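You operate a simulated robot arm through the tools that you are given. There is no shell and no other tool. Be economical: measure what you need, move in short steps, check, and stop when the job is done.

Carry out the task below with a simulated robot arm. There is one attempt and no reset: what you move stays moved.

TASK
Open the rags drawer, take the pink rag on the top of the workbench and put it away in the inside of the rags drawer, then shut the drawer.
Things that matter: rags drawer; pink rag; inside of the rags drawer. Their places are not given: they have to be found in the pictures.

It is judged by the outcome, as a careful person would: the job done as asked, and still so three seconds after it is handed in. It fails if anything else is knocked over, pushed out of place, dropped, spilled or broken.

THE ROBOT
A 6-joint arm with a two-finger parallel gripper, fixed in place. Base frame: the origin is at the foot of the arm, x ahead of it, y to its left, z up; the work surface is at about z = 0.9. Lengths are in m, angles in rad, forces in N, time in s.
With the tool pointing down near the work surface it reaches from about 0.24 to 0.66 m from the base axis. Its first joint turns from -1.152 to 1.152 rad. Payload 2.9 kg.
Tool frame: the origin (TCP) lies between the finger pads and is the grasp point; the fingertips stand 0.03 m ahead of it; z points along the fingers, y is the line along which they close. The gripper opens to 0.11 m. The fingers are 0.02 m wide and 0.01 m thick; the gripper's body (0.048 by 0.112 m) begins 0.055 m behind the TCP.
Orientation is that of the tool frame in the base frame, as a unit quaternion [x, y, z, w]. With the fingers straight down and closing along the base's y, the tool's x points along the base's -x, its y along +y and its z along -z.

THE INTERFACE
- The arm moves only by the tool apply_moves. Its argument "moves" is one flat list of numbers, 7 for each row, row after row: the shift along the tool's x, y, z in m, then the turn, a rotation vector about the tool's x, y, z in rad, then the opening, from 0 (shut) to 1 (fully open). In form: [dx, dy, dz, rx, ry, rz, claw, dx, dy, dz, rx, ry, rz, claw, ...]. A call has 1 to 12 rows; each row is the pose to reach, as a shift and turn from the pose commanded when the call began, along the tool's axes at that moment. A row lasts 0.2 s, in which the tool goes at most 0.05 m and 0.15 rad; a call with a longer step from one row to the next is refused whole, and so is a gripper value outside its range. A pose out of reach is approached as far as the arm can. The call stops where the force on the tool passes 40 N (or 10 N more than at its start, if that is more) or the arm is blocked; 0.2 s more then pass. The fingers move at their own pace (about 0.108 m/s each) and stop on an object; they squeeze with about 35 N. The grip force told is the motor's: it shows also when the fingers shut on nothing. Time passes only in rows, and 0.2 s behind the last, so rows that repeat a pose let the fingers close. It gives the time, the measured TCP pose, the force on the tool (base axes), the opening and the grip force at its end, in the units of the frame above (readings bear some noise), and new pictures: "pictures" is both (left out), scene, wrist or none.
- Cameras (640 x 400 px; columns grow to the right, rows downward): "scene" is fixed at [0.063, 0.4227, 1.3929]; the picture's right is [-0.87, -0.49, 0.00], its down [-0.25, 0.45, -0.86] and it looks along [0.42, -0.75, -0.51] (base axes); focal length 322 px, centre (320, 200). "wrist" rides on the gripper at [-0.036, 0, -0.057] in the tool frame; the picture's right is [0.00, -1.00, 0.00], its down [0.97, 0.00, -0.24] and it looks along [0.24, 0.00, 0.97] (tool axes); focal length 218 px, centre (320, 200).
- pixel_to_xyz(camera, pixels): there is no depth. For up to 12 entries [column, row, z] of the newest picture of that camera ("zoom" is the newest enlarged one), the place [x, y] in the base frame at which the ray of that pixel passes the height z, good to about 0.003 m. No time passes.
- inspect(camera, box): a new picture of the part [left, top, right, bottom] of that camera's present view, enlarged. No time passes.
- finish_job(): hands the job in; it is judged then, once.

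Work in short steps. Measure before you move; look again where a grasp or a placing could have gone wrong, and mend it. You have 60 turns and 120 pictures in all, the two below and enlarged ones among them. Open the gripper and draw the arm clear of the work before you hand the job in, unless the task says otherwise; then end with one line.

The tools are called as name(argument=value, ...) on one line, values as JSON. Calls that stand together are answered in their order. apply_moves: Moves the arm, as the interface text tells. Its arguments: {"type":"object","properties":{"moves":{"type":"array","items":{"type":"number"}},"pictures":{"type":"string","enum":["both","scene","wrist","none"]}},"required":["moves"]} The other tools are called the same way: pixel_to_xyz (camera, pixels) gives the place at which the rays of pixels pass given heights; inspect (camera, box) takes an enlarged picture of a part of a camera's view; finish_job () hands the job in.

At the start:

```text
t: 0.0
position: [0.3537, -0.2318, 1.1229]
ee_rot: [0.0, 1.0, 0.0, 0.0]
wrist_force: [0.2, -0.6, 0.4]
grip_width: 0.1101
grip_force: 0.0
```

scene: 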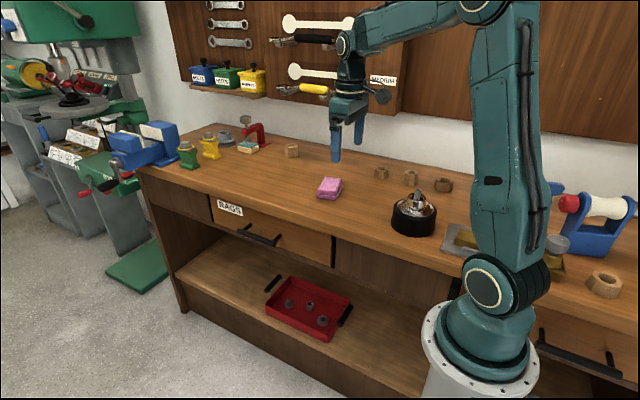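
wrist: 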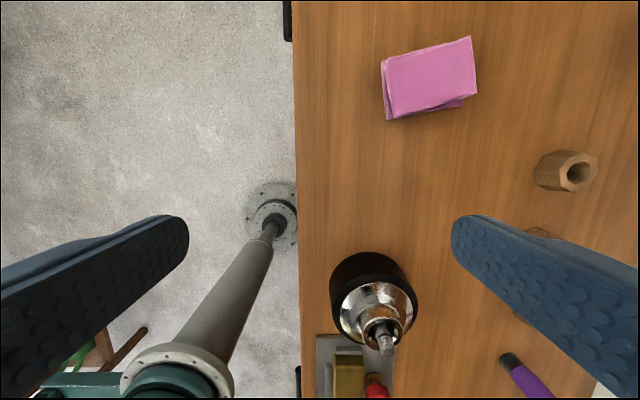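

The rags drawer is at about (270,230) in the scene picture, with its handle near (258,235). I'll enlarge it and measure the edges of the bench and the rag.

inspect(camera="scene", box=[180, 160, 380, 285])

pixel_to_xyz(camera="scene", pixels=[[330, 188, 0.92], [210, 193, 0.9], [334, 235, 0.9], [240, 228, 0.8], [278, 243, 0.8], [334, 266, 0.75], [211, 220, 0.75], [320, 195, 0.92], [342, 180, 0.92]])

pixel_to_xyz(camera="wrist", pixels=[[296, 100, 0.9], [299, 300, 0.9], [288, 20, 0.8], [298, 380, 0.8], [382, 62, 0.92], [470, 38, 0.92], [477, 95, 0.92], [388, 118, 0.92]])

```text
3.20 times, centred on (280, 222) of scene
```

zoom: 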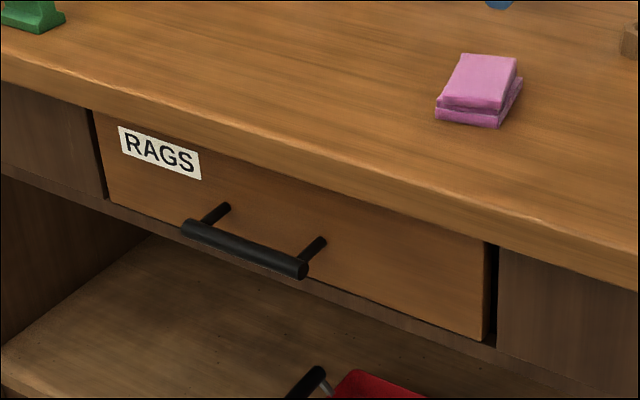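

```text
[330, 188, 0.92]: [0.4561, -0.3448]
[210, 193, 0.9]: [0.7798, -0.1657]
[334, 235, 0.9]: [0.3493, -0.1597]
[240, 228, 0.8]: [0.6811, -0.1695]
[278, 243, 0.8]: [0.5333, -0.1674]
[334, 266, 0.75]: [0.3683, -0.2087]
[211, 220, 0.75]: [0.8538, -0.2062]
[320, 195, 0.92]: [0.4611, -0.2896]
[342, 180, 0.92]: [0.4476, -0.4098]
```

```text
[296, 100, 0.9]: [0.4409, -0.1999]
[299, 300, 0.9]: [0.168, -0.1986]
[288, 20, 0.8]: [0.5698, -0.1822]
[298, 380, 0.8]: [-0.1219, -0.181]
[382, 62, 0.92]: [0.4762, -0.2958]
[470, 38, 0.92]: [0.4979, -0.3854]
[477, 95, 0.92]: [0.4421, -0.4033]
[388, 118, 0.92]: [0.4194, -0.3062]
```

From the two views, the handle bar runs from about x 0.55 to 0.68, at y about -0.165 and z about 0.796. It sits in front of the bench lip at y of about -0.20. I'll come at it from the front with the tool tilted 60°, first moving out over the floor at height.

apply_moves(moves=[-0.036, 0.026, 0, 0.149, 0, 0, 0.5, -0.072, 0.052, 0, 0.298, 0, 0, 0.5, -0.108, 0.078, 0, 0.447, 0, 0, 0.5, -0.144, 0.104, 0, 0.596, 0, 0, 0.5, -0.18, 0.13, 0, 0.745, 0, 0, 0.5, -0.216, 0.156, 0, 0.894, 0, 0, 0.5, -0.252, 0.182, 0, 1.04, 0, 0, 0.5, -0.252, 0.182, 0, 1.047, 0, 0, 0.5])

```text
t: 1.8
position: [0.5418, -0.1106, 1.0702]
ee_rot: [-0.004, 0.868, -0.496, 0.004]
wrist_force: [-0.3, 1.2, 0.6]
grip_width: 0.055
grip_force: 0.0
out of reach, approached as far as the arm can: row 5, 6, 7, 8
```

scene: 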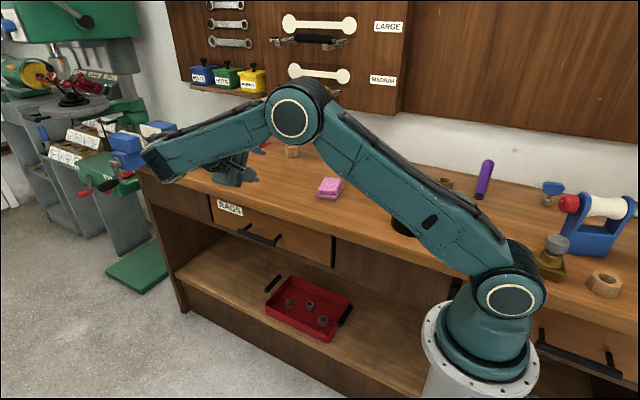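
wrist: 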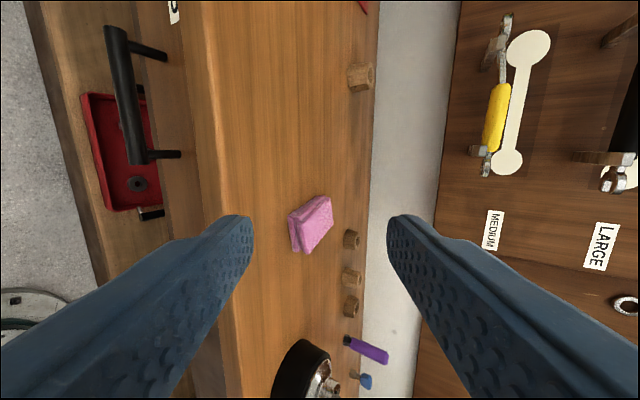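

At that height x stopped at 0.54, but nothing was touched. I'll go down and a little outward, staying in front of the bench edge, and check the reach there.

apply_moves(moves=[0, 0.04, 0.0, 0, 0, 0, 0.4, 0, 0.075, 0.02, 0, 0, 0, 0.4, -0.01, 0.11, 0.04, 0, 0, 0, 0.4, -0.025, 0.145, 0.055, 0, 0, 0, 0.4, -0.048, 0.18, 0.069, 0, 0, 0, 0.4])

```text
t: 3.0
position: [0.5844, -0.0825, 0.8754]
ee_rot: [0.0, 0.866, -0.499, 0.0]
wrist_force: [0.6, -0.1, 0.2]
grip_width: 0.044
grip_force: 0.0
```

scene: 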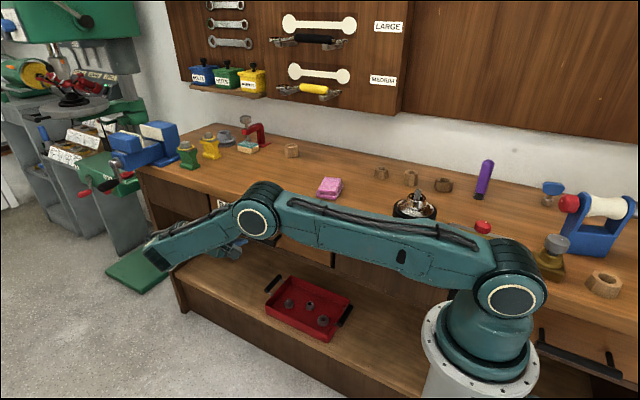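
wrist: 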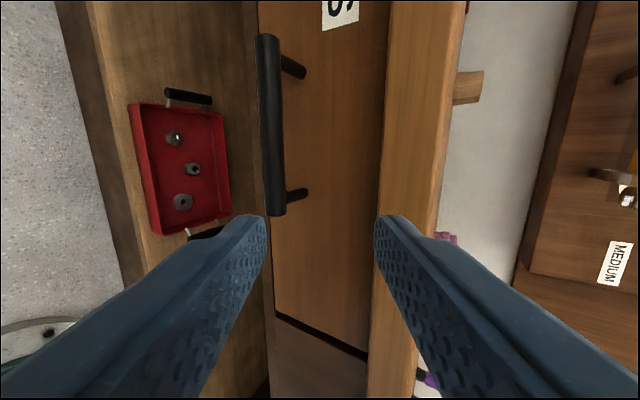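

The bar shows at columns 258–283, rows 35–215. Triangulating gives y about -0.18, z about 0.776, and x from 0.56 to 0.70. I'll move to a standoff about 6 cm back along the tool axis and look again.

apply_moves(moves=[-0.015, 0.02, 0.02, 0, 0, 0, 0.4, -0.031, 0.0365, 0.045, 0, 0, 0, 0.4, -0.031, 0.0365, 0.07, 0, 0, 0, 0.4])

```text
t: 3.8
position: [0.6099, -0.126, 0.8144]
ee_rot: [-0.001, 0.866, -0.5, 0.001]
wrist_force: [-0.3, -0.9, 0.6]
grip_width: 0.0439
grip_force: 0.1
out of reach, approached as far as the arm can: row 2, 3
```

scene: 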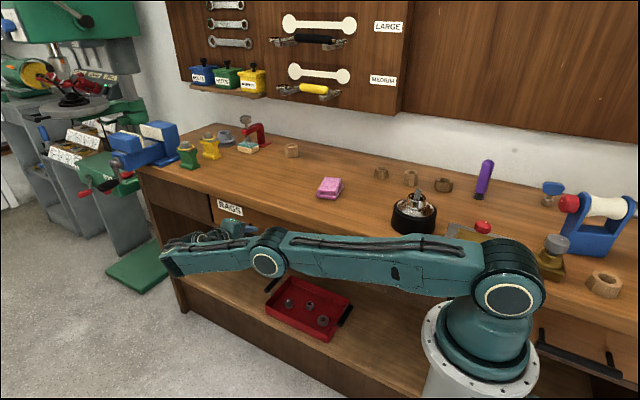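
wrist: 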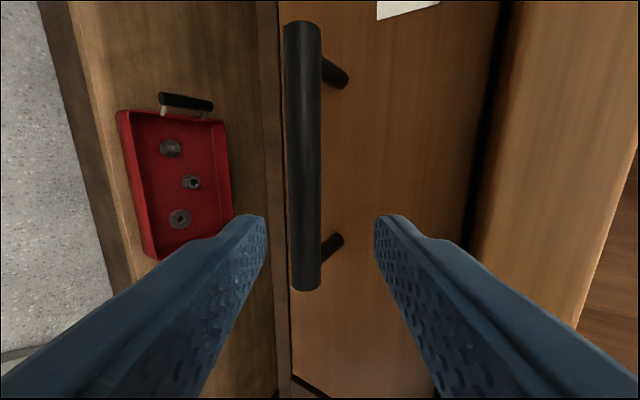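

The bar is at columns 285–321, slightly to the lower-finger side, and lies between the fingers. I'll shift 9 mm along the closing axis and move in along the tool axis.

apply_moves(moves=[0.006, 0.009, 0.015, 0, 0, 0, 0.4, 0.007, 0.009, 0.035, 0, 0, 0, 0.4, 0.007, 0.009, 0.05, 0, 0, 0, 0.4])

```text
t: 4.6
position: [0.6027, -0.1645, 0.7817]
ee_rot: [0.001, 0.866, -0.5, -0.001]
wrist_force: [0.5, -0.4, -1.2]
grip_width: 0.044
grip_force: 0.0
```

scene: 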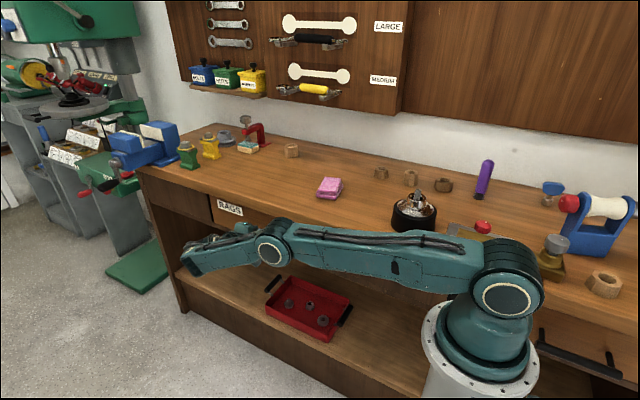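
wrist: 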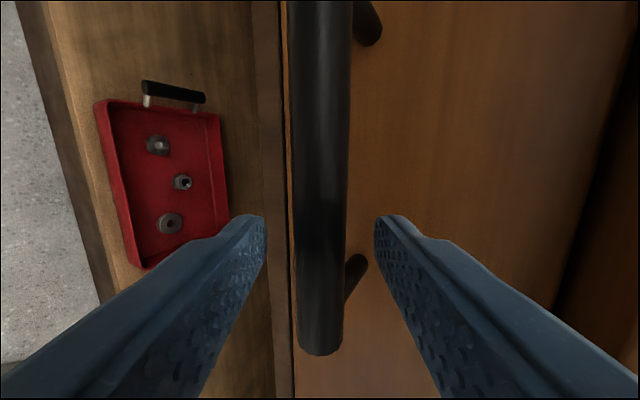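

The bar is centred at column 320 between the fingers. I'll shift 6 mm away from the near post and close.

apply_moves(moves=[-0.006, 0, 0.004, 0, 0, 0, 0.4, -0.006, 0, 0.004, 0, 0, 0, 0.0, -0.006, 0, 0.004, 0, 0, 0, 0.0, -0.006, 0, 0.004, 0, 0, 0, 0.0], pictures="wrist")

```text
t: 5.6
position: [0.6081, -0.1686, 0.7803]
ee_rot: [0.0, 0.867, -0.499, 0.0]
wrist_force: [0.7, 0.4, 0.3]
grip_width: 0.0192
grip_force: 45.2
```

wrist: 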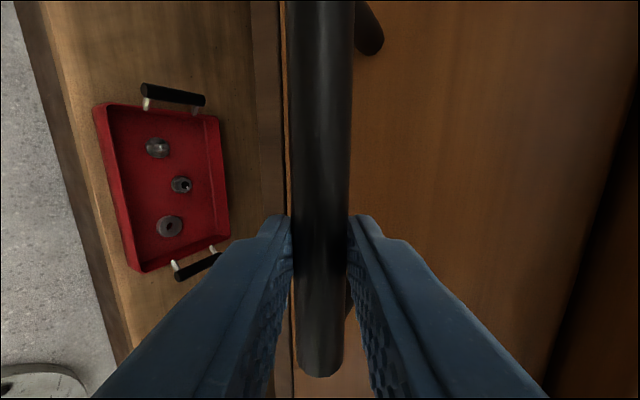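

The bar is gripped, with an opening of 0.019. I'll pull straight along +y.

apply_moves(moves=[0, 0.0125, -0.0217, 0, 0, 0, 0, 0, 0.025, -0.0433, 0, 0, 0, 0, 0, 0.0375, -0.065, 0, 0, 0, 0, 0, 0.05, -0.0866, 0, 0, 0, 0], pictures="scene")

```text
t: 6.4
position: [0.6048, -0.1032, 0.7803]
ee_rot: [-0.006, 0.869, -0.495, 0.006]
wrist_force: [3.2, 1.2, -5.5]
grip_width: 0.0196
grip_force: 45.1
stopped in row 3: the force on the tool passed its limit (the readings are from after the stop); the commanded pose is now the measured one
out of reach, approached as far as the arm can: row 1, 2, 3
```

scene: 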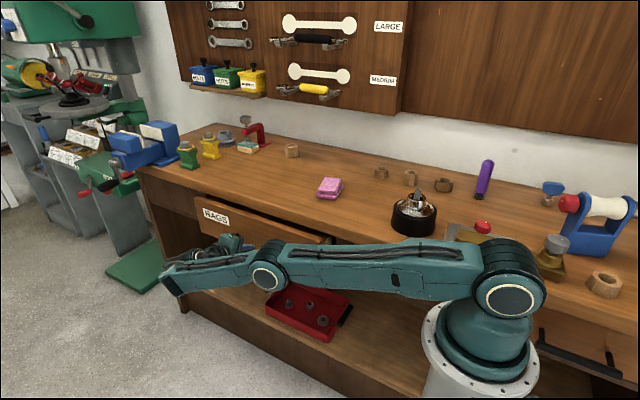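

The drawer came out about 6.5 cm before the arm ran out of reach in this tilted pose. I'll loosen the fingers slightly and turn the tool more upright around the bar, which brings the wrist back into reach.

apply_moves(moves=[0, 0, 0, 0, 0, 0, 0.33, 0, 0, -0.002, -0.145, 0, 0, 0.33, 0, 0, -0.004, -0.29, 0, 0, 0.33, 0, 0, -0.004, -0.43, 0, 0, 0.33])

```text
t: 7.4
position: [0.6007, -0.1002, 0.7832]
ee_rot: [-0.006, 0.954, -0.298, 0.004]
wrist_force: [0.1, -0.7, 0.0]
grip_width: 0.0368
grip_force: 0.7
```

scene: 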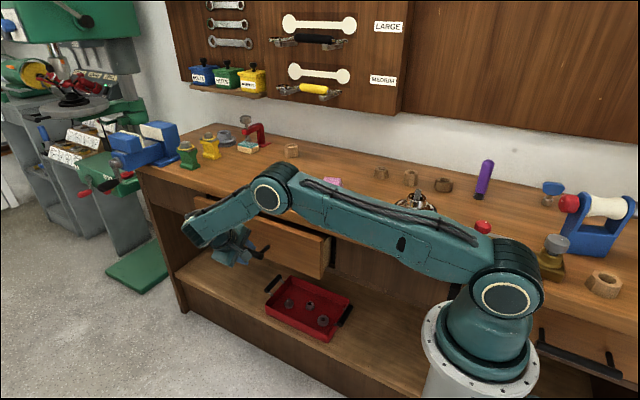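
wrist: 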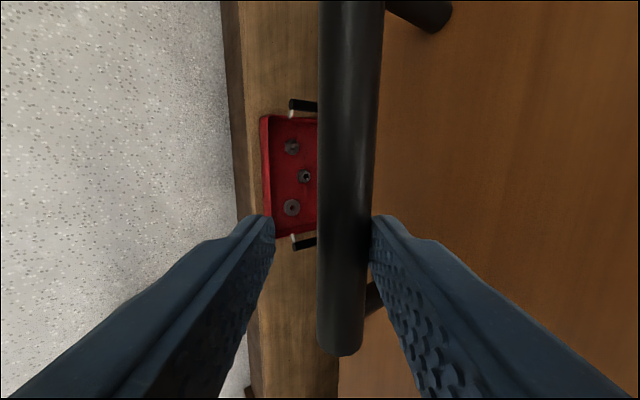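

The arm has slack again and the bar is still between the fingers. I'll re-grip and pull a further 0.1 m.

apply_moves(moves=[-0.003, 0, 0, 0, 0, 0, 0, -0.003, 0, 0, 0, 0, 0, 0, -0.003, 0.0164, -0.0114, 0, 0, 0, 0, -0.003, 0.0329, -0.0228, 0, 0, 0, 0, -0.003, 0.0493, -0.0341, 0, 0, 0, 0, -0.003, 0.0658, -0.0455, 0, 0, 0, 0, -0.003, 0.0822, -0.0569, 0, 0, 0, 0], pictures="scene")

```text
t: 8.3
position: [0.6033, -0.0747, 0.7836]
ee_rot: [-0.002, 0.953, -0.302, 0.003]
wrist_force: [-9.2, 1.3, 6.0]
grip_width: 0.0189
grip_force: 45.0
stopped in row 4: the force on the tool passed its limit (the readings are from after the stop); the commanded pose is now the measured one
```

scene: 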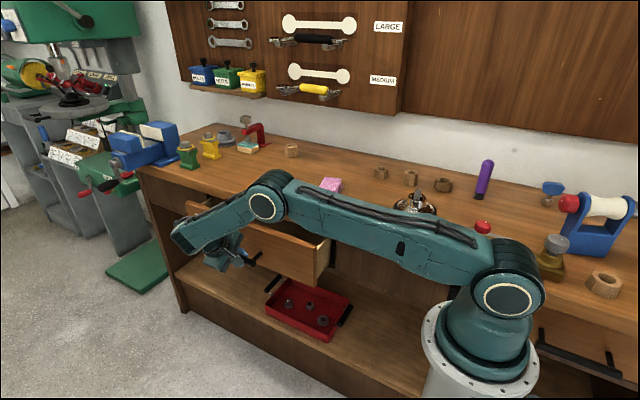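

It moved a further 2.5 cm before the force limit stopped it. I'll pull more slowly.

apply_moves(moves=[0, 0.0066, -0.0046, 0, 0, 0, 0, 0, 0.0132, -0.0091, 0, 0, 0, 0, 0, 0.0197, -0.0137, 0, 0, 0, 0, 0, 0.0263, -0.0182, 0, 0, 0, 0, 0, 0.0329, -0.0228, 0, 0, 0, 0, 0, 0.0395, -0.0273, 0, 0, 0, 0, 0, 0.046, -0.0319, 0, 0, 0, 0, 0, 0.0526, -0.0364, 0, 0, 0, 0, 0, 0.0592, -0.041, 0, 0, 0, 0, 0, 0.0658, -0.0455, 0, 0, 0, 0], pictures="scene")

```text
t: 10.5
position: [0.6034, 0.0057, 0.7841]
ee_rot: [-0.003, 0.953, -0.302, 0.004]
wrist_force: [-13.3, -0.9, 20.6]
grip_width: 0.0188
grip_force: 45.2
```

scene: 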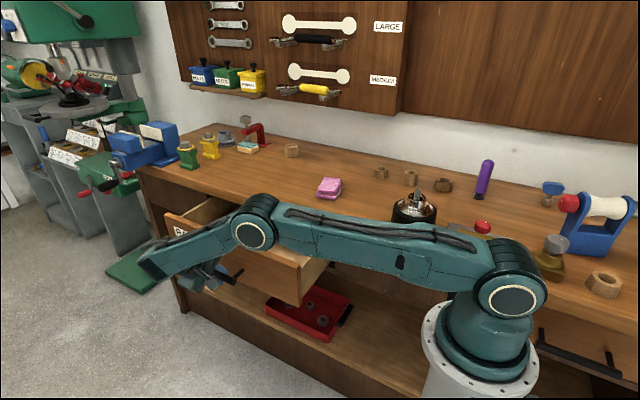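

The drawer is now out about 17 cm. I'll pull slowly another 3 cm for room, then look.

apply_moves(moves=[0, 0.0066, -0.0046, 0, 0, 0, 0, 0, 0.0132, -0.0091, 0, 0, 0, 0, 0, 0.0197, -0.0137, 0, 0, 0, 0, 0, 0.0263, -0.0182, 0, 0, 0, 0], pictures="scene")

```text
t: 11.5
position: [0.6027, 0.0383, 0.7846]
ee_rot: [-0.003, 0.953, -0.302, 0.004]
wrist_force: [-8.7, -1.1, 24.7]
grip_width: 0.0188
grip_force: 44.5
```

scene: 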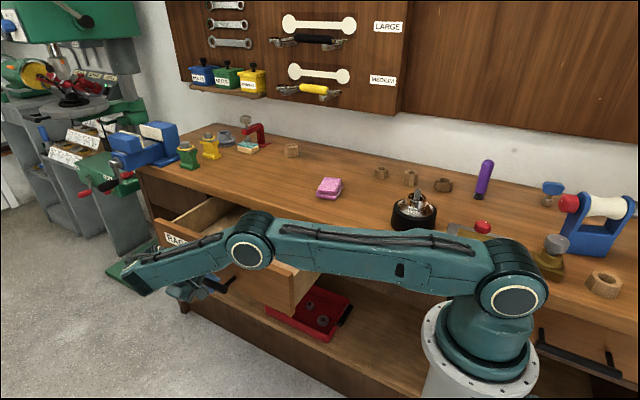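

The drawer is open about 20 cm. I'll release the bar and draw back along the tool axis.

apply_moves(moves=[0, 0, 0, 0, 0, 0, 0.36, 0, 0, 0, 0, 0, 0, 0.36, 0, 0, -0.03, 0, 0, 0, 0.36, 0, 0, -0.07, 0, 0, 0, 0.36, 0, 0, -0.11, 0, 0, 0, 0.36, 0, 0, -0.15, 0, 0, 0, 0.36, 0, 0, -0.19, 0, 0, 0, 0.36])

```text
t: 13.1
position: [0.5616, 0.115, 0.9366]
ee_rot: [-0.003, 0.954, -0.301, 0.005]
wrist_force: [-0.4, -0.2, -0.5]
grip_width: 0.0394
grip_force: 0.2
out of reach, approached as far as the arm can: row 4, 5, 6, 7
```

scene: 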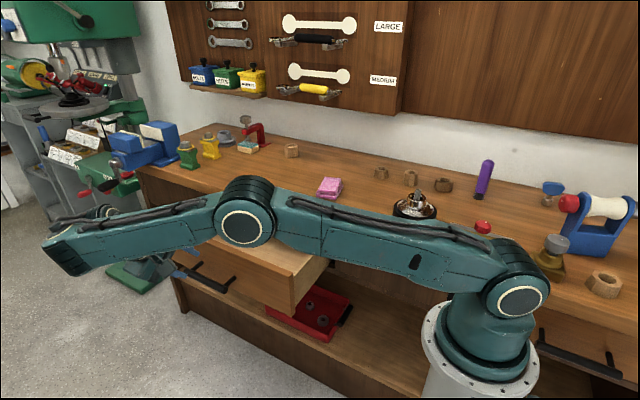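
wrist: 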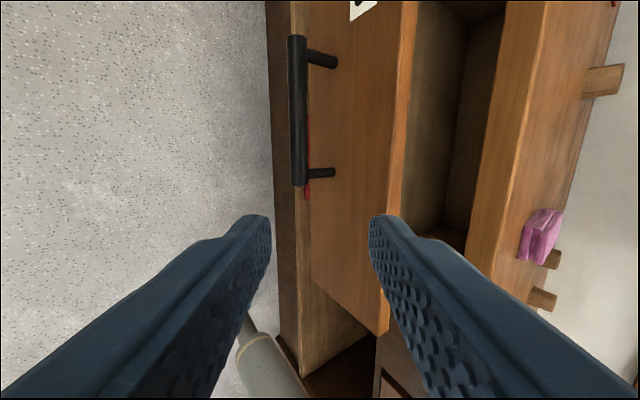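

The arm is clear and the drawer is open. I'll straighten the tool to vertical and come back above the bench.

apply_moves(moves=[0.02, -0.04, 0, -0.122, 0, 0, 0.6, 0.04, -0.08, 0, -0.244, 0, 0, 0.6, 0.06, -0.12, 0, -0.366, 0, 0, 0.8, 0.08, -0.16, 0, -0.488, 0, 0, 1, 0.1, -0.2, 0.0, -0.609, 0, 0, 1, 0.1, -0.2, 0.0, -0.609, 0, 0, 1], pictures="none")

```text
t: 14.5
position: [0.4624, -0.0505, 1.0509]
ee_rot: [-0.002, 1.0, -0.001, 0.002]
wrist_force: [0.0, -0.4, 0.2]
grip_width: 0.1101
grip_force: 0.0
```

The tool is vertical. I'll yaw it 1.33 rad so the fingers close across the rag's short side, and move above the rag.

apply_moves(moves=[0, -0.03, 0, 0, 0, 0.148, 1, 0, -0.06, 0, 0, 0, 0.296, 1, 0, -0.09, 0, 0, 0, 0.444, 1, 0, -0.12, 0, 0, 0, 0.592, 1, 0, -0.15, 0, 0, 0, 0.74, 1, 0.001, -0.18, 0, 0, 0, 0.888, 1, 0.002, -0.21, 0, 0, 0, 1.036, 1, 0.003, -0.25, 0, 0, 0, 1.184, 1, 0.003, -0.298, 0, 0, 0, 1.33, 1, 0.003, -0.298, 0, 0, 0, 1.33, 1])

```text
t: 16.7
position: [0.4635, -0.3459, 1.0525]
ee_rot: [0.615, 0.789, 0.0, 0.003]
wrist_force: [-0.5, -0.8, -0.8]
grip_width: 0.1103
grip_force: 0.1
```

scene: 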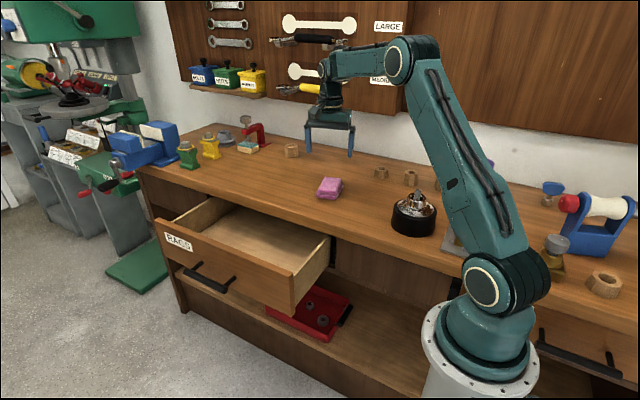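
wrist: 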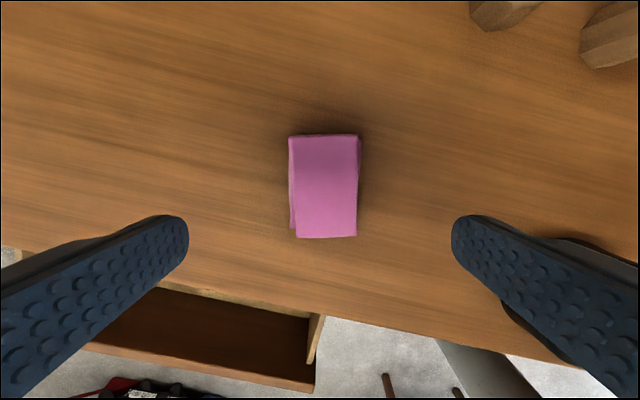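

The rag is aligned with the fingers. I'll measure its corners, and also the drawer floor and rims, in the scene picture.

pixel_to_xyz(camera="wrist", pixels=[[289, 137, 0.925], [359, 135, 0.925], [356, 237, 0.925], [296, 237, 0.925], [325, 187, 0.925], [325, 187, 0.91]])

pixel_to_xyz(camera="scene", pixels=[[155, 220, 0.86], [293, 277, 0.86], [330, 237, 0.86], [175, 225, 0.85], [288, 270, 0.85], [250, 235, 0.78]])

inspect(camera="scene", box=[140, 160, 360, 320])

```text
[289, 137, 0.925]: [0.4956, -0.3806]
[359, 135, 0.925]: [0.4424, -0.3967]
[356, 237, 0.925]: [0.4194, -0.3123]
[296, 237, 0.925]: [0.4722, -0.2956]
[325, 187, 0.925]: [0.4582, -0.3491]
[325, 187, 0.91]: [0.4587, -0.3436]
```

```text
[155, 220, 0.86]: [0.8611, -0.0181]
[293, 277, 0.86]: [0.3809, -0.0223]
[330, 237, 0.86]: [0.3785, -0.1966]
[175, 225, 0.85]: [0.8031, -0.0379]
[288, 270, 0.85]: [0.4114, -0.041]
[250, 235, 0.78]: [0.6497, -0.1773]
```

```text
2.50 times, centred on (250, 240) of scene
```

zoom: 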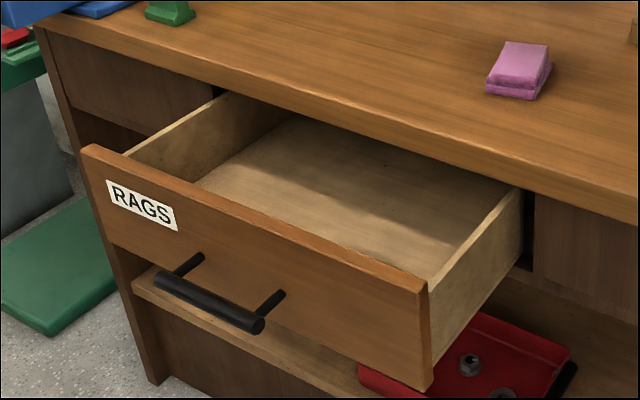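

The rag centre is about (0.458, -0.346). I'll go down to TCP z of about 0.934, so the fingertips stop just above the bench, and close.

apply_moves(moves=[0, -0.005, 0.04, 0, 0, 0, 1, 0, -0.005, 0.08, 0, 0, 0, 1, 0, -0.005, 0.105, 0, 0, 0, 1, 0, -0.005, 0.1185, 0, 0, 0, 1, 0, -0.005, 0.1185, 0, 0, 0, 0.3, 0, -0.005, 0.1185, 0, 0, 0, 0.3, 0, -0.005, 0.1185, 0, 0, 0, 0, 0, -0.005, 0.1185, 0, 0, 0, 0])

```text
t: 18.5
position: [0.4571, -0.3499, 0.9352]
ee_rot: [0.614, 0.789, 0.0, 0.002]
wrist_force: [-0.3, -0.6, -0.4]
grip_width: 0.0608
grip_force: 35.3
```

scene: 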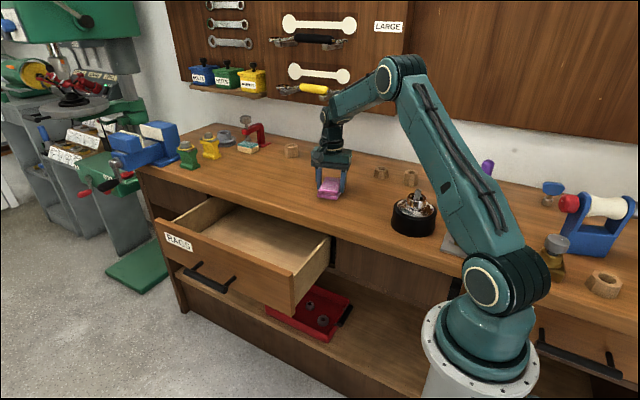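
wrist: 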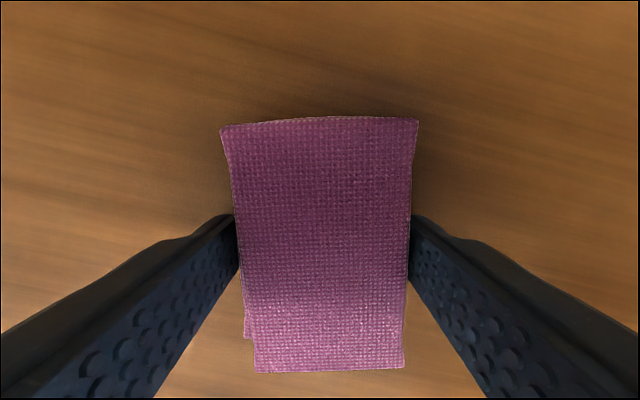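

The rag is gripped at an opening of 0.061. I'll lift it 12 cm and check.

apply_moves(moves=[0, 0, -0.03, 0, 0, 0, 0, 0, 0, -0.07, 0, 0, 0, 0, 0, 0, -0.11, 0, 0, 0, 0])

```text
t: 19.3
position: [0.4579, -0.3489, 1.0449]
ee_rot: [0.615, 0.789, -0.001, 0.002]
wrist_force: [0.9, -0.1, 0.2]
grip_width: 0.0606
grip_force: 35.4
```

scene: 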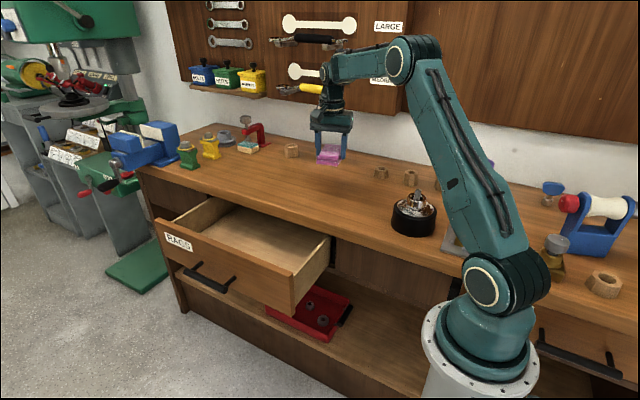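
wrist: 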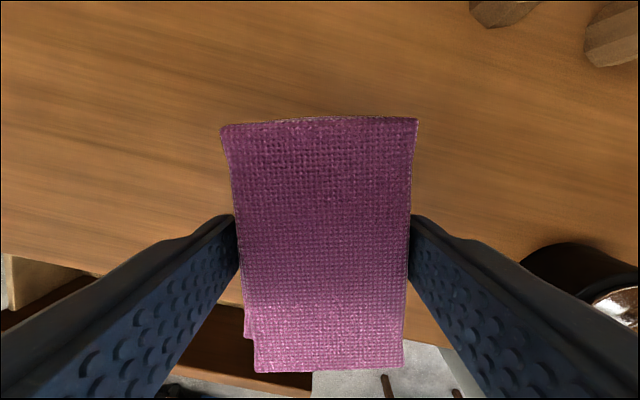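

The rag came up with the gripper. I'll carry it above the open drawer at about (0.52, -0.115) and square it to the drawer.

apply_moves(moves=[0.035, 0.02, 0, 0, 0, 0, 0, 0.07, 0.04, 0, 0, 0, 0, 0, 0.105, 0.06, 0, 0, 0, 0.06, 0, 0.14, 0.08, 0, 0, 0, 0.12, 0, 0.175, 0.1, 0, 0, 0, 0.18, 0, 0.212, 0.117, 0, 0, 0, 0.247, 0, 0.212, 0.117, 0.0, 0, 0, 0.247, 0])

```text
t: 20.9
position: [0.5183, -0.1183, 1.0426]
ee_rot: [0.708, 0.706, 0.0, 0.003]
wrist_force: [-0.2, -0.1, -0.5]
grip_width: 0.0608
grip_force: 34.8
```

scene: 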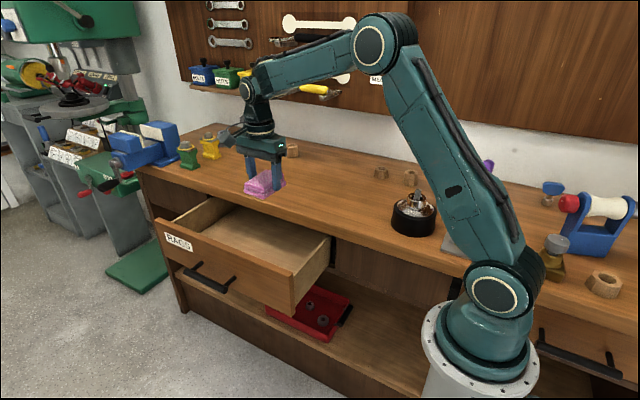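
wrist: 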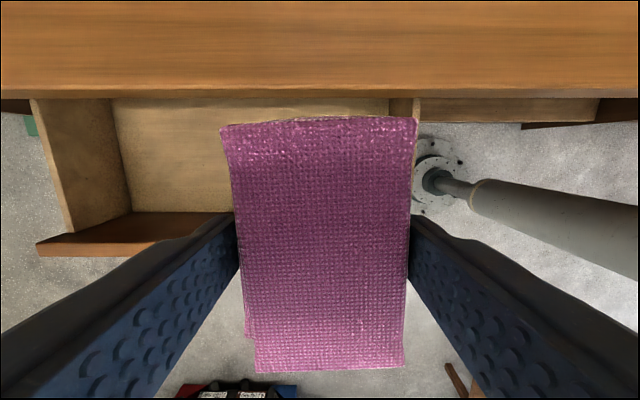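

I'll check where the drawer rims are in this view before I lower the rag.

pixel_to_xyz(camera="wrist", pixels=[[40, 244, 0.86], [130, 214, 0.86], [70, 232, 0.86], [30, 98, 0.86], [60, 98, 0.9], [405, 105, 0.86], [388, 105, 0.86], [133, 212, 0.77], [114, 100, 0.77]])

```text
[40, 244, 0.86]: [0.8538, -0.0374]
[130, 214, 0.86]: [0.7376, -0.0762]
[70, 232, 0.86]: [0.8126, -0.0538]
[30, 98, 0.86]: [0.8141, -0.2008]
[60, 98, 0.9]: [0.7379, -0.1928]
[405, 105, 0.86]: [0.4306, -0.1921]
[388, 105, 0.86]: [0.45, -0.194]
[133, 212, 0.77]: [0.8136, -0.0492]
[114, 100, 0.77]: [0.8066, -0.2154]
```

The interior runs from about x 0.43 to 0.81, and the open part from y -0.20 to -0.05. I'll centre at (0.56, -0.125) and go down into the drawer.

apply_moves(moves=[-0.007, 0.042, 0.0, 0, 0, 0, 0, -0.007, 0.042, 0.045, 0, 0, 0, 0, -0.007, 0.042, 0.09, 0, 0, 0, 0, -0.007, 0.042, 0.135, 0, 0, 0, 0, -0.007, 0.042, 0.175, 0, 0, 0, 0, -0.007, 0.042, 0.2, 0, 0, 0, 0])

```text
t: 22.3
position: [0.5629, -0.1232, 0.8423]
ee_rot: [0.707, 0.707, 0.0, 0.002]
wrist_force: [0.4, 0.5, -0.6]
grip_width: 0.0608
grip_force: 34.8
```

scene: 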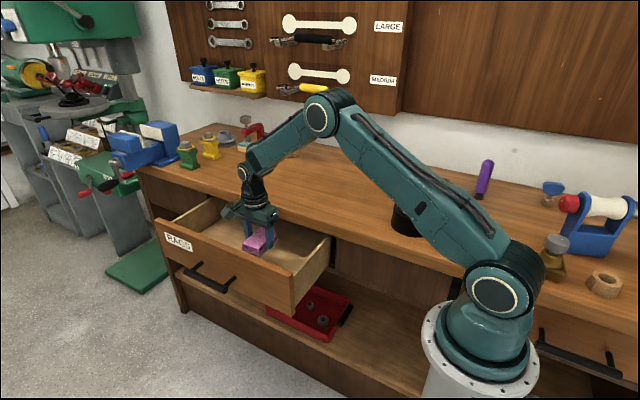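
wrist: 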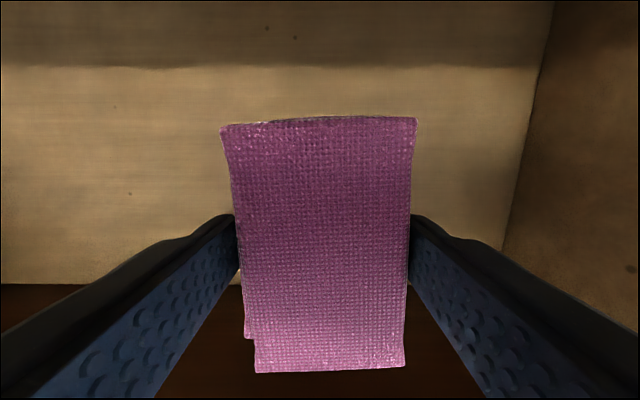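

The rag is inside the drawer and clear of the front panel. I'll lower slowly until light contact.

apply_moves(moves=[-0.01, 0, 0.01, 0, 0, 0, 0, -0.01, 0, 0.02, 0, 0, 0, 0, -0.01, 0, 0.03, 0, 0, 0, 0, -0.01, 0, 0.038, 0, 0, 0, 0])

```text
t: 23.3
position: [0.5619, -0.1327, 0.8063]
ee_rot: [0.707, 0.707, 0.0, 0.003]
wrist_force: [0.2, 0.1, -0.2]
grip_width: 0.0605
grip_force: 34.9
```

scene: 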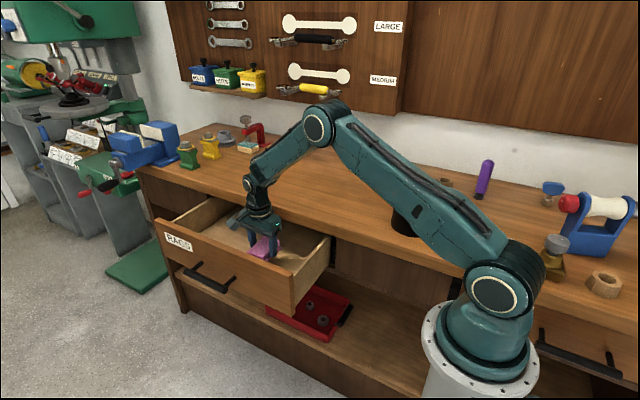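
wrist: 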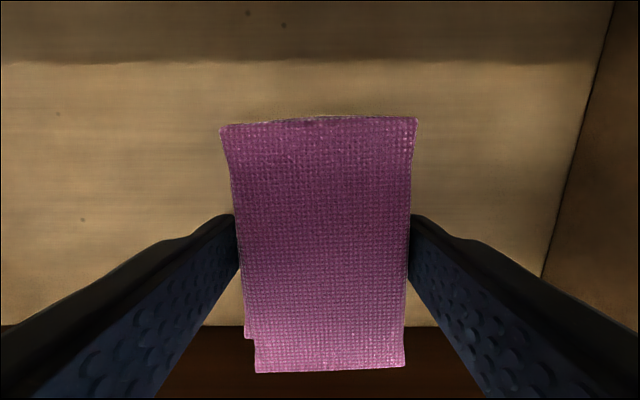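

There is no contact yet. I'll lower up to 3 cm more in small steps.

apply_moves(moves=[0, 0, 0.006, 0, 0, 0, 0, 0, 0, 0.012, 0, 0, 0, 0, 0, 0, 0.018, 0, 0, 0, 0, 0, 0, 0.024, 0, 0, 0, 0, 0, 0, 0.03, 0, 0, 0, 0])

```text
t: 24.5
position: [0.5606, -0.132, 0.7758]
ee_rot: [0.707, 0.707, 0.0, 0.002]
wrist_force: [0.1, 1.3, -0.1]
grip_width: 0.0608
grip_force: 35.4
```

scene: 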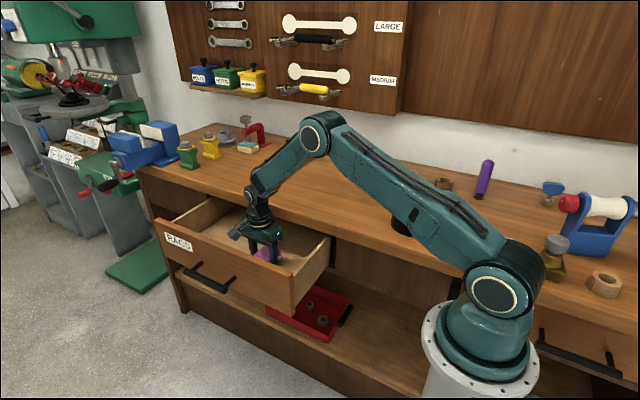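
wrist: 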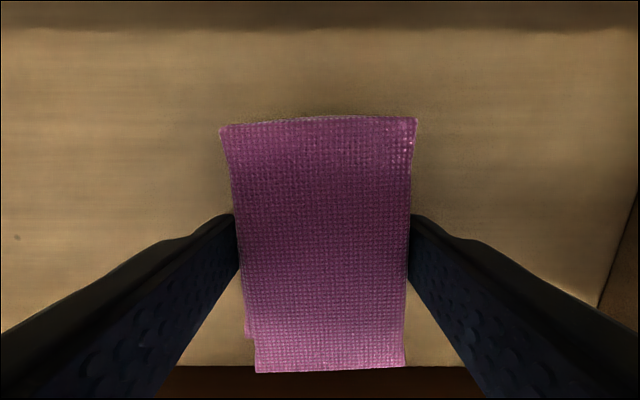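

The rag must be within a centimetre of the drawer floor. I'll lower 6 mm more and release it.

apply_moves(moves=[0, 0, 0.003, 0, 0, 0, 0, 0, 0, 0.006, 0, 0, 0, 0, 0, 0, 0.006, 0, 0, 0, 0.8, 0, 0, 0.006, 0, 0, 0, 0.8, 0, 0, 0.0, 0, 0, 0, 0.8, 0, 0, -0.04, 0, 0, 0, 0.8, 0, 0, -0.085, 0, 0, 0, 0.8, 0, 0, -0.13, 0, 0, 0, 0.8, 0, 0, -0.175, 0, 0, 0, 0.8, 0, 0, -0.22, 0, 0, 0, 0.8])

```text
t: 26.7
position: [0.557, -0.1281, 0.9958]
ee_rot: [0.707, 0.707, 0.0, 0.003]
wrist_force: [-0.3, 0.7, 0.5]
grip_width: 0.088
grip_force: 0.0
```

scene: 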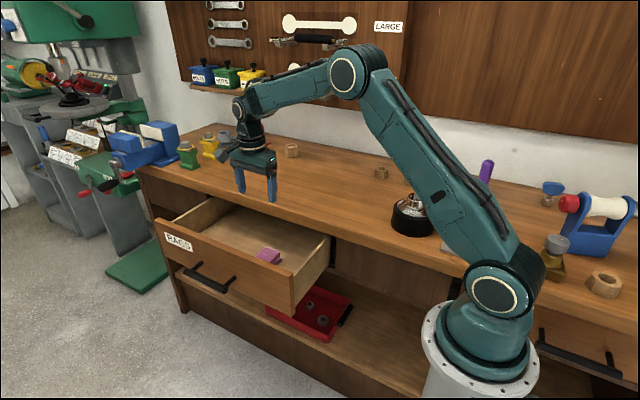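
wrist: 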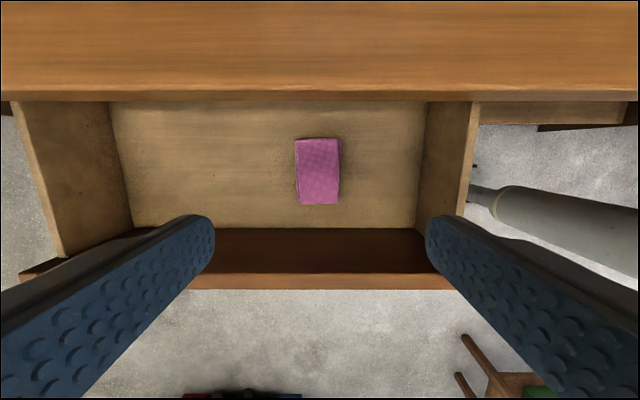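

The rag lies flat on the drawer floor. To shut the drawer I'll close the fingers, tilt slightly, move out in front of the handle, and then push on the bar.

apply_moves(moves=[0.038, 0.003, 0, 0, -0.05, 0, 0.3, 0.076, 0.006, 0, 0, -0.1, 0, 0, 0.114, 0.01, 0, 0, -0.15, 0, 0, 0.152, 0.014, 0, 0, -0.2, 0, 0, 0.19, 0.018, 0.01, 0, -0.25, 0, 0, 0.228, 0.022, 0.016, 0, -0.3, 0, 0, 0.228, 0.022, 0.04, 0, -0.3, 0, 0])

```text
t: 28.3
position: [0.5825, 0.0987, 0.9547]
ee_rot: [0.699, 0.698, -0.107, 0.108]
wrist_force: [-0.2, 0.5, 0.2]
grip_width: 0.0002
grip_force: 35.7
```

scene: 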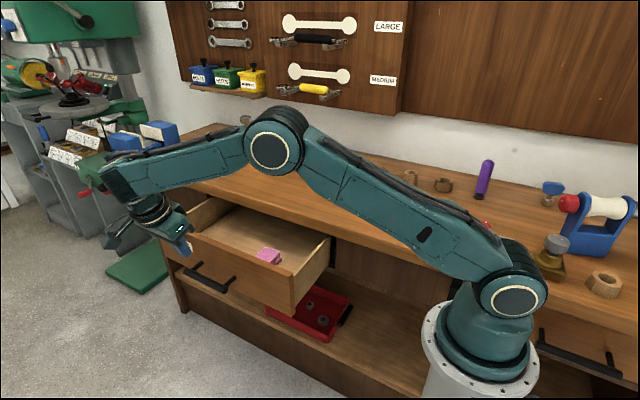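
wrist: 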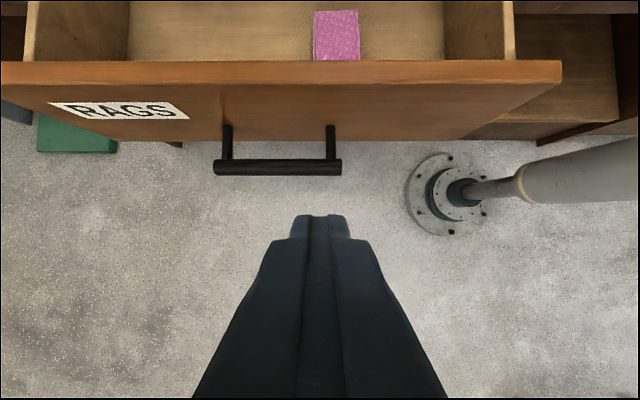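

The fingers are clear in front of the bar, which shows at columns 214–342, row 167. I'll check its place.

pixel_to_xyz(camera="wrist", pixels=[[214, 167, 0.777], [342, 167, 0.777], [280, 175, 0.777], [280, 62, 0.86], [280, 80, 0.86]])

```text
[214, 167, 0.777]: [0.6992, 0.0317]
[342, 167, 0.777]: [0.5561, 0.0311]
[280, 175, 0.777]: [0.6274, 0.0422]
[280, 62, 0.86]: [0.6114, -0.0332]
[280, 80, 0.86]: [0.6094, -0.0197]
```

The bar's outer face is at y of about 0.041. I'll lower the fingers in front of it, keeping y near 0.095.

apply_moves(moves=[0.0115, 0.004, 0.041, 0, 0, 0, 0, 0.023, 0.008, 0.082, 0, 0, 0, 0, 0.0345, 0.013, 0.123, 0, 0, 0, 0, 0.046, 0.018, 0.1635, 0, 0, 0, 0])

```text
t: 29.3
position: [0.6012, 0.0902, 0.7837]
ee_rot: [0.699, 0.699, -0.105, 0.109]
wrist_force: [0.1, 0.6, -0.1]
grip_width: 0.0
grip_force: 35.2
```

scene: 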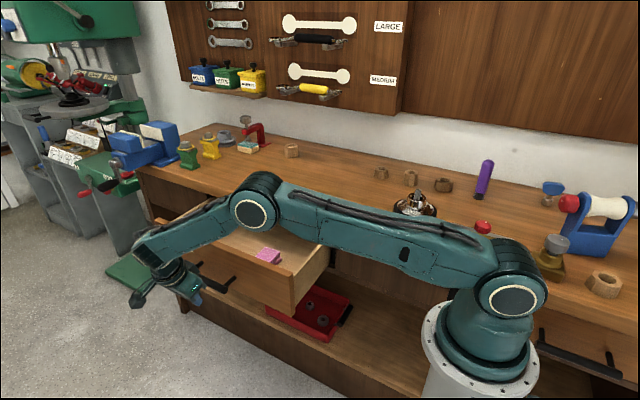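
wrist: 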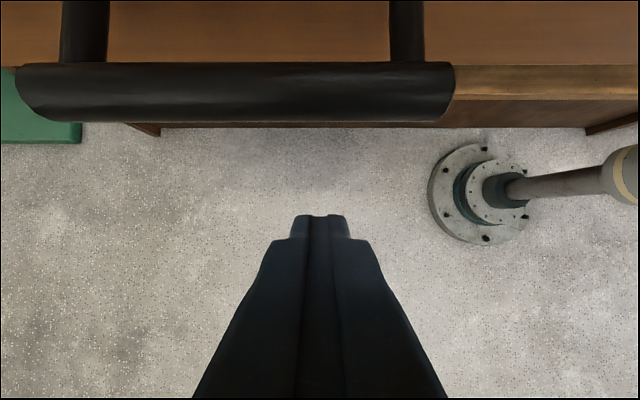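

The fingers are aligned with the bar. I'll push slowly along -y.

apply_moves(moves=[-0.0172, 0, 0.0053, 0, 0, 0, 0, -0.0315, 0, 0.0097, 0, 0, 0, 0, -0.042, 0, 0.013, 0, 0, 0, 0, -0.0525, 0, 0.0162, 0, 0, 0, 0, -0.063, 0, 0.0195, 0, 0, 0, 0, -0.0735, 0, 0.0227, 0, 0, 0, 0, -0.084, 0, 0.026, 0, 0, 0, 0, -0.0945, 0, 0.0292, 0, 0, 0, 0, -0.105, 0, 0.0324, 0, 0, 0, 0, -0.1155, 0, 0.0357, 0, 0, 0, 0, -0.126, 0, 0.0389, 0, 0, 0, 0, -0.1365, 0, 0.0422, 0, 0, 0, 0], pictures="both")

```text
t: 31.9
position: [0.6002, -0.0523, 0.7867]
ee_rot: [0.699, 0.699, -0.106, 0.108]
wrist_force: [-0.2, 0.5, -0.3]
grip_width: 0.0002
grip_force: 34.9
```

scene: 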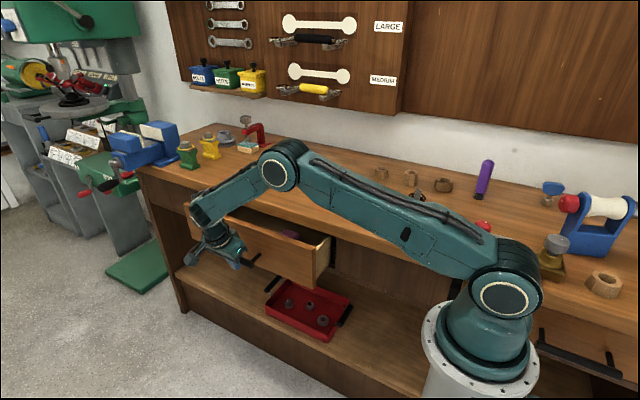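
wrist: 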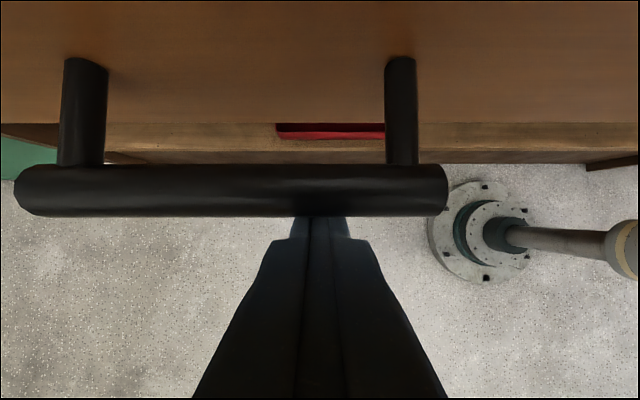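

The drawer is moving smoothly. I'll push the remaining 10–11 cm slowly.

apply_moves(moves=[-0.0096, 0, 0.003, 0, 0, 0, 0, -0.0191, 0, 0.0059, 0, 0, 0, 0, -0.0287, 0, 0.0089, 0, 0, 0, 0, -0.0382, 0, 0.0118, 0, 0, 0, 0, -0.0478, 0, 0.0148, 0, 0, 0, 0, -0.0573, 0, 0.0177, 0, 0, 0, 0, -0.0669, 0, 0.0207, 0, 0, 0, 0, -0.0764, 0, 0.0236, 0, 0, 0, 0, -0.086, 0, 0.0266, 0, 0, 0, 0, -0.093, 0, 0.0287, 0, 0, 0, 0, -0.0975, 0, 0.0301, 0, 0, 0, 0, -0.102, 0, 0.0315, 0, 0, 0, 0])

```text
t: 34.5
position: [0.6001, -0.1569, 0.7862]
ee_rot: [0.698, 0.7, -0.105, 0.108]
wrist_force: [-0.4, 10.0, -0.5]
grip_width: 0.0001
grip_force: 35.2
```

scene: 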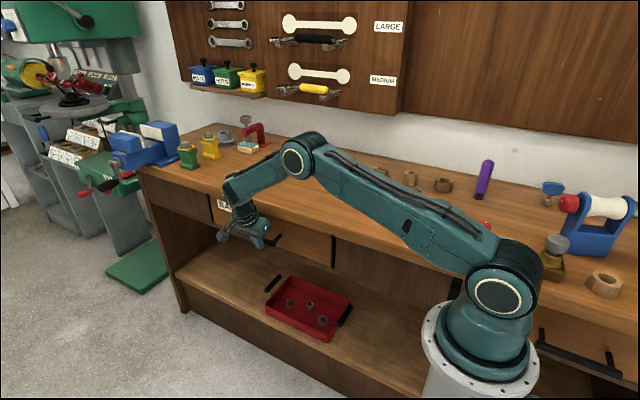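
wrist: 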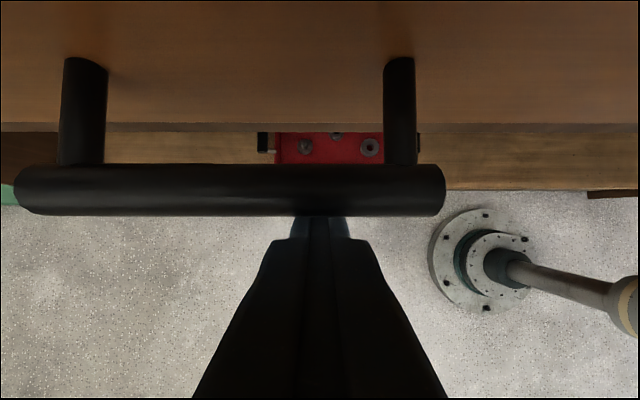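

The force has risen to 10 N, so the drawer seems to be at its stop. I'll press slightly more to confirm, then back away in +y and rise.

apply_moves(moves=[-0.004, 0, 0.0012, 0, 0, 0, 0, -0.008, 0, 0.0024, 0, 0, 0, 0], pictures="none")

apply_moves(moves=[0.02, 0, -0.006, 0, 0, 0, 0, 0.05, 0, -0.0155, 0, 0, 0, 0, 0.09, 0, -0.028, 0, 0, 0, 0, 0.0782, 0.0, -0.066, 0, 0, 0, 0, 0.0664, -0.01, -0.104, 0, 0, 0, 0, 0.0546, -0.02, -0.142, 0, 0, 0, 0, 0.0428, -0.04, -0.18, 0, 0, 0, 0.3, 0.031, -0.06, -0.218, 0, 0, 0, 0.6])

```text
t: 35.1
position: [0.5993, -0.1558, 0.7853]
ee_rot: [0.694, 0.705, -0.104, 0.103]
wrist_force: [0.8, 3.2, -1.2]
grip_width: 0.0001
grip_force: 35.2
stopped in row 2: the force on the tool passed its limit (the readings are from after the stop); the commanded pose is now the measured one
```

```text
t: 36.9
position: [0.5377, -0.0616, 0.9857]
ee_rot: [0.694, 0.705, -0.104, 0.104]
wrist_force: [0.8, -0.1, 0.1]
grip_width: 0.0662
grip_force: 0.0
```

scene: 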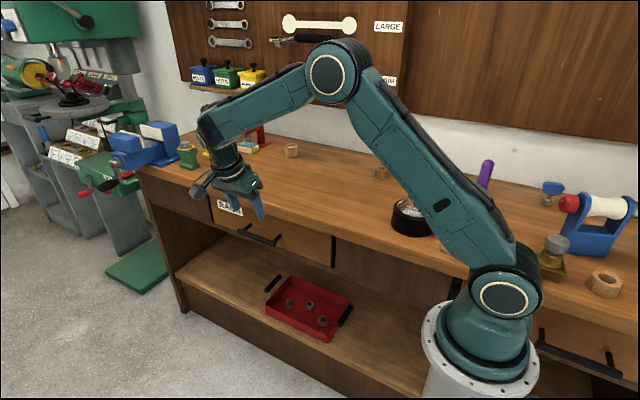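
wrist: 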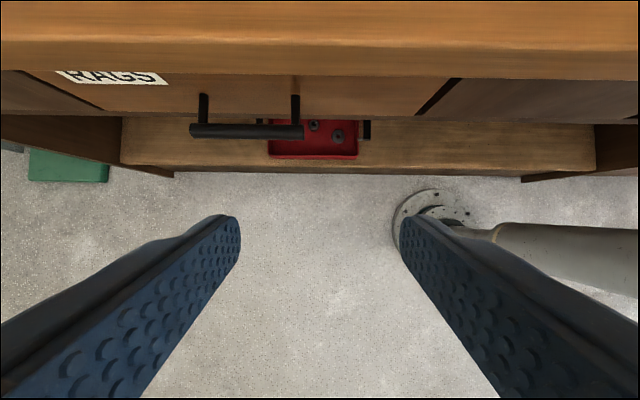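

The drawer front is flush with its neighbours and the handle is back where it started in the scene picture (240–278, 230–243). The arm is clear and the gripper is open, so I'm handing the job in.

finish_job()

```text
The job is handed in.
```

The pink rag is inside the rags drawer, the drawer is shut, and the arm is clear with the gripper open; the pictures show nothing else disturbed.
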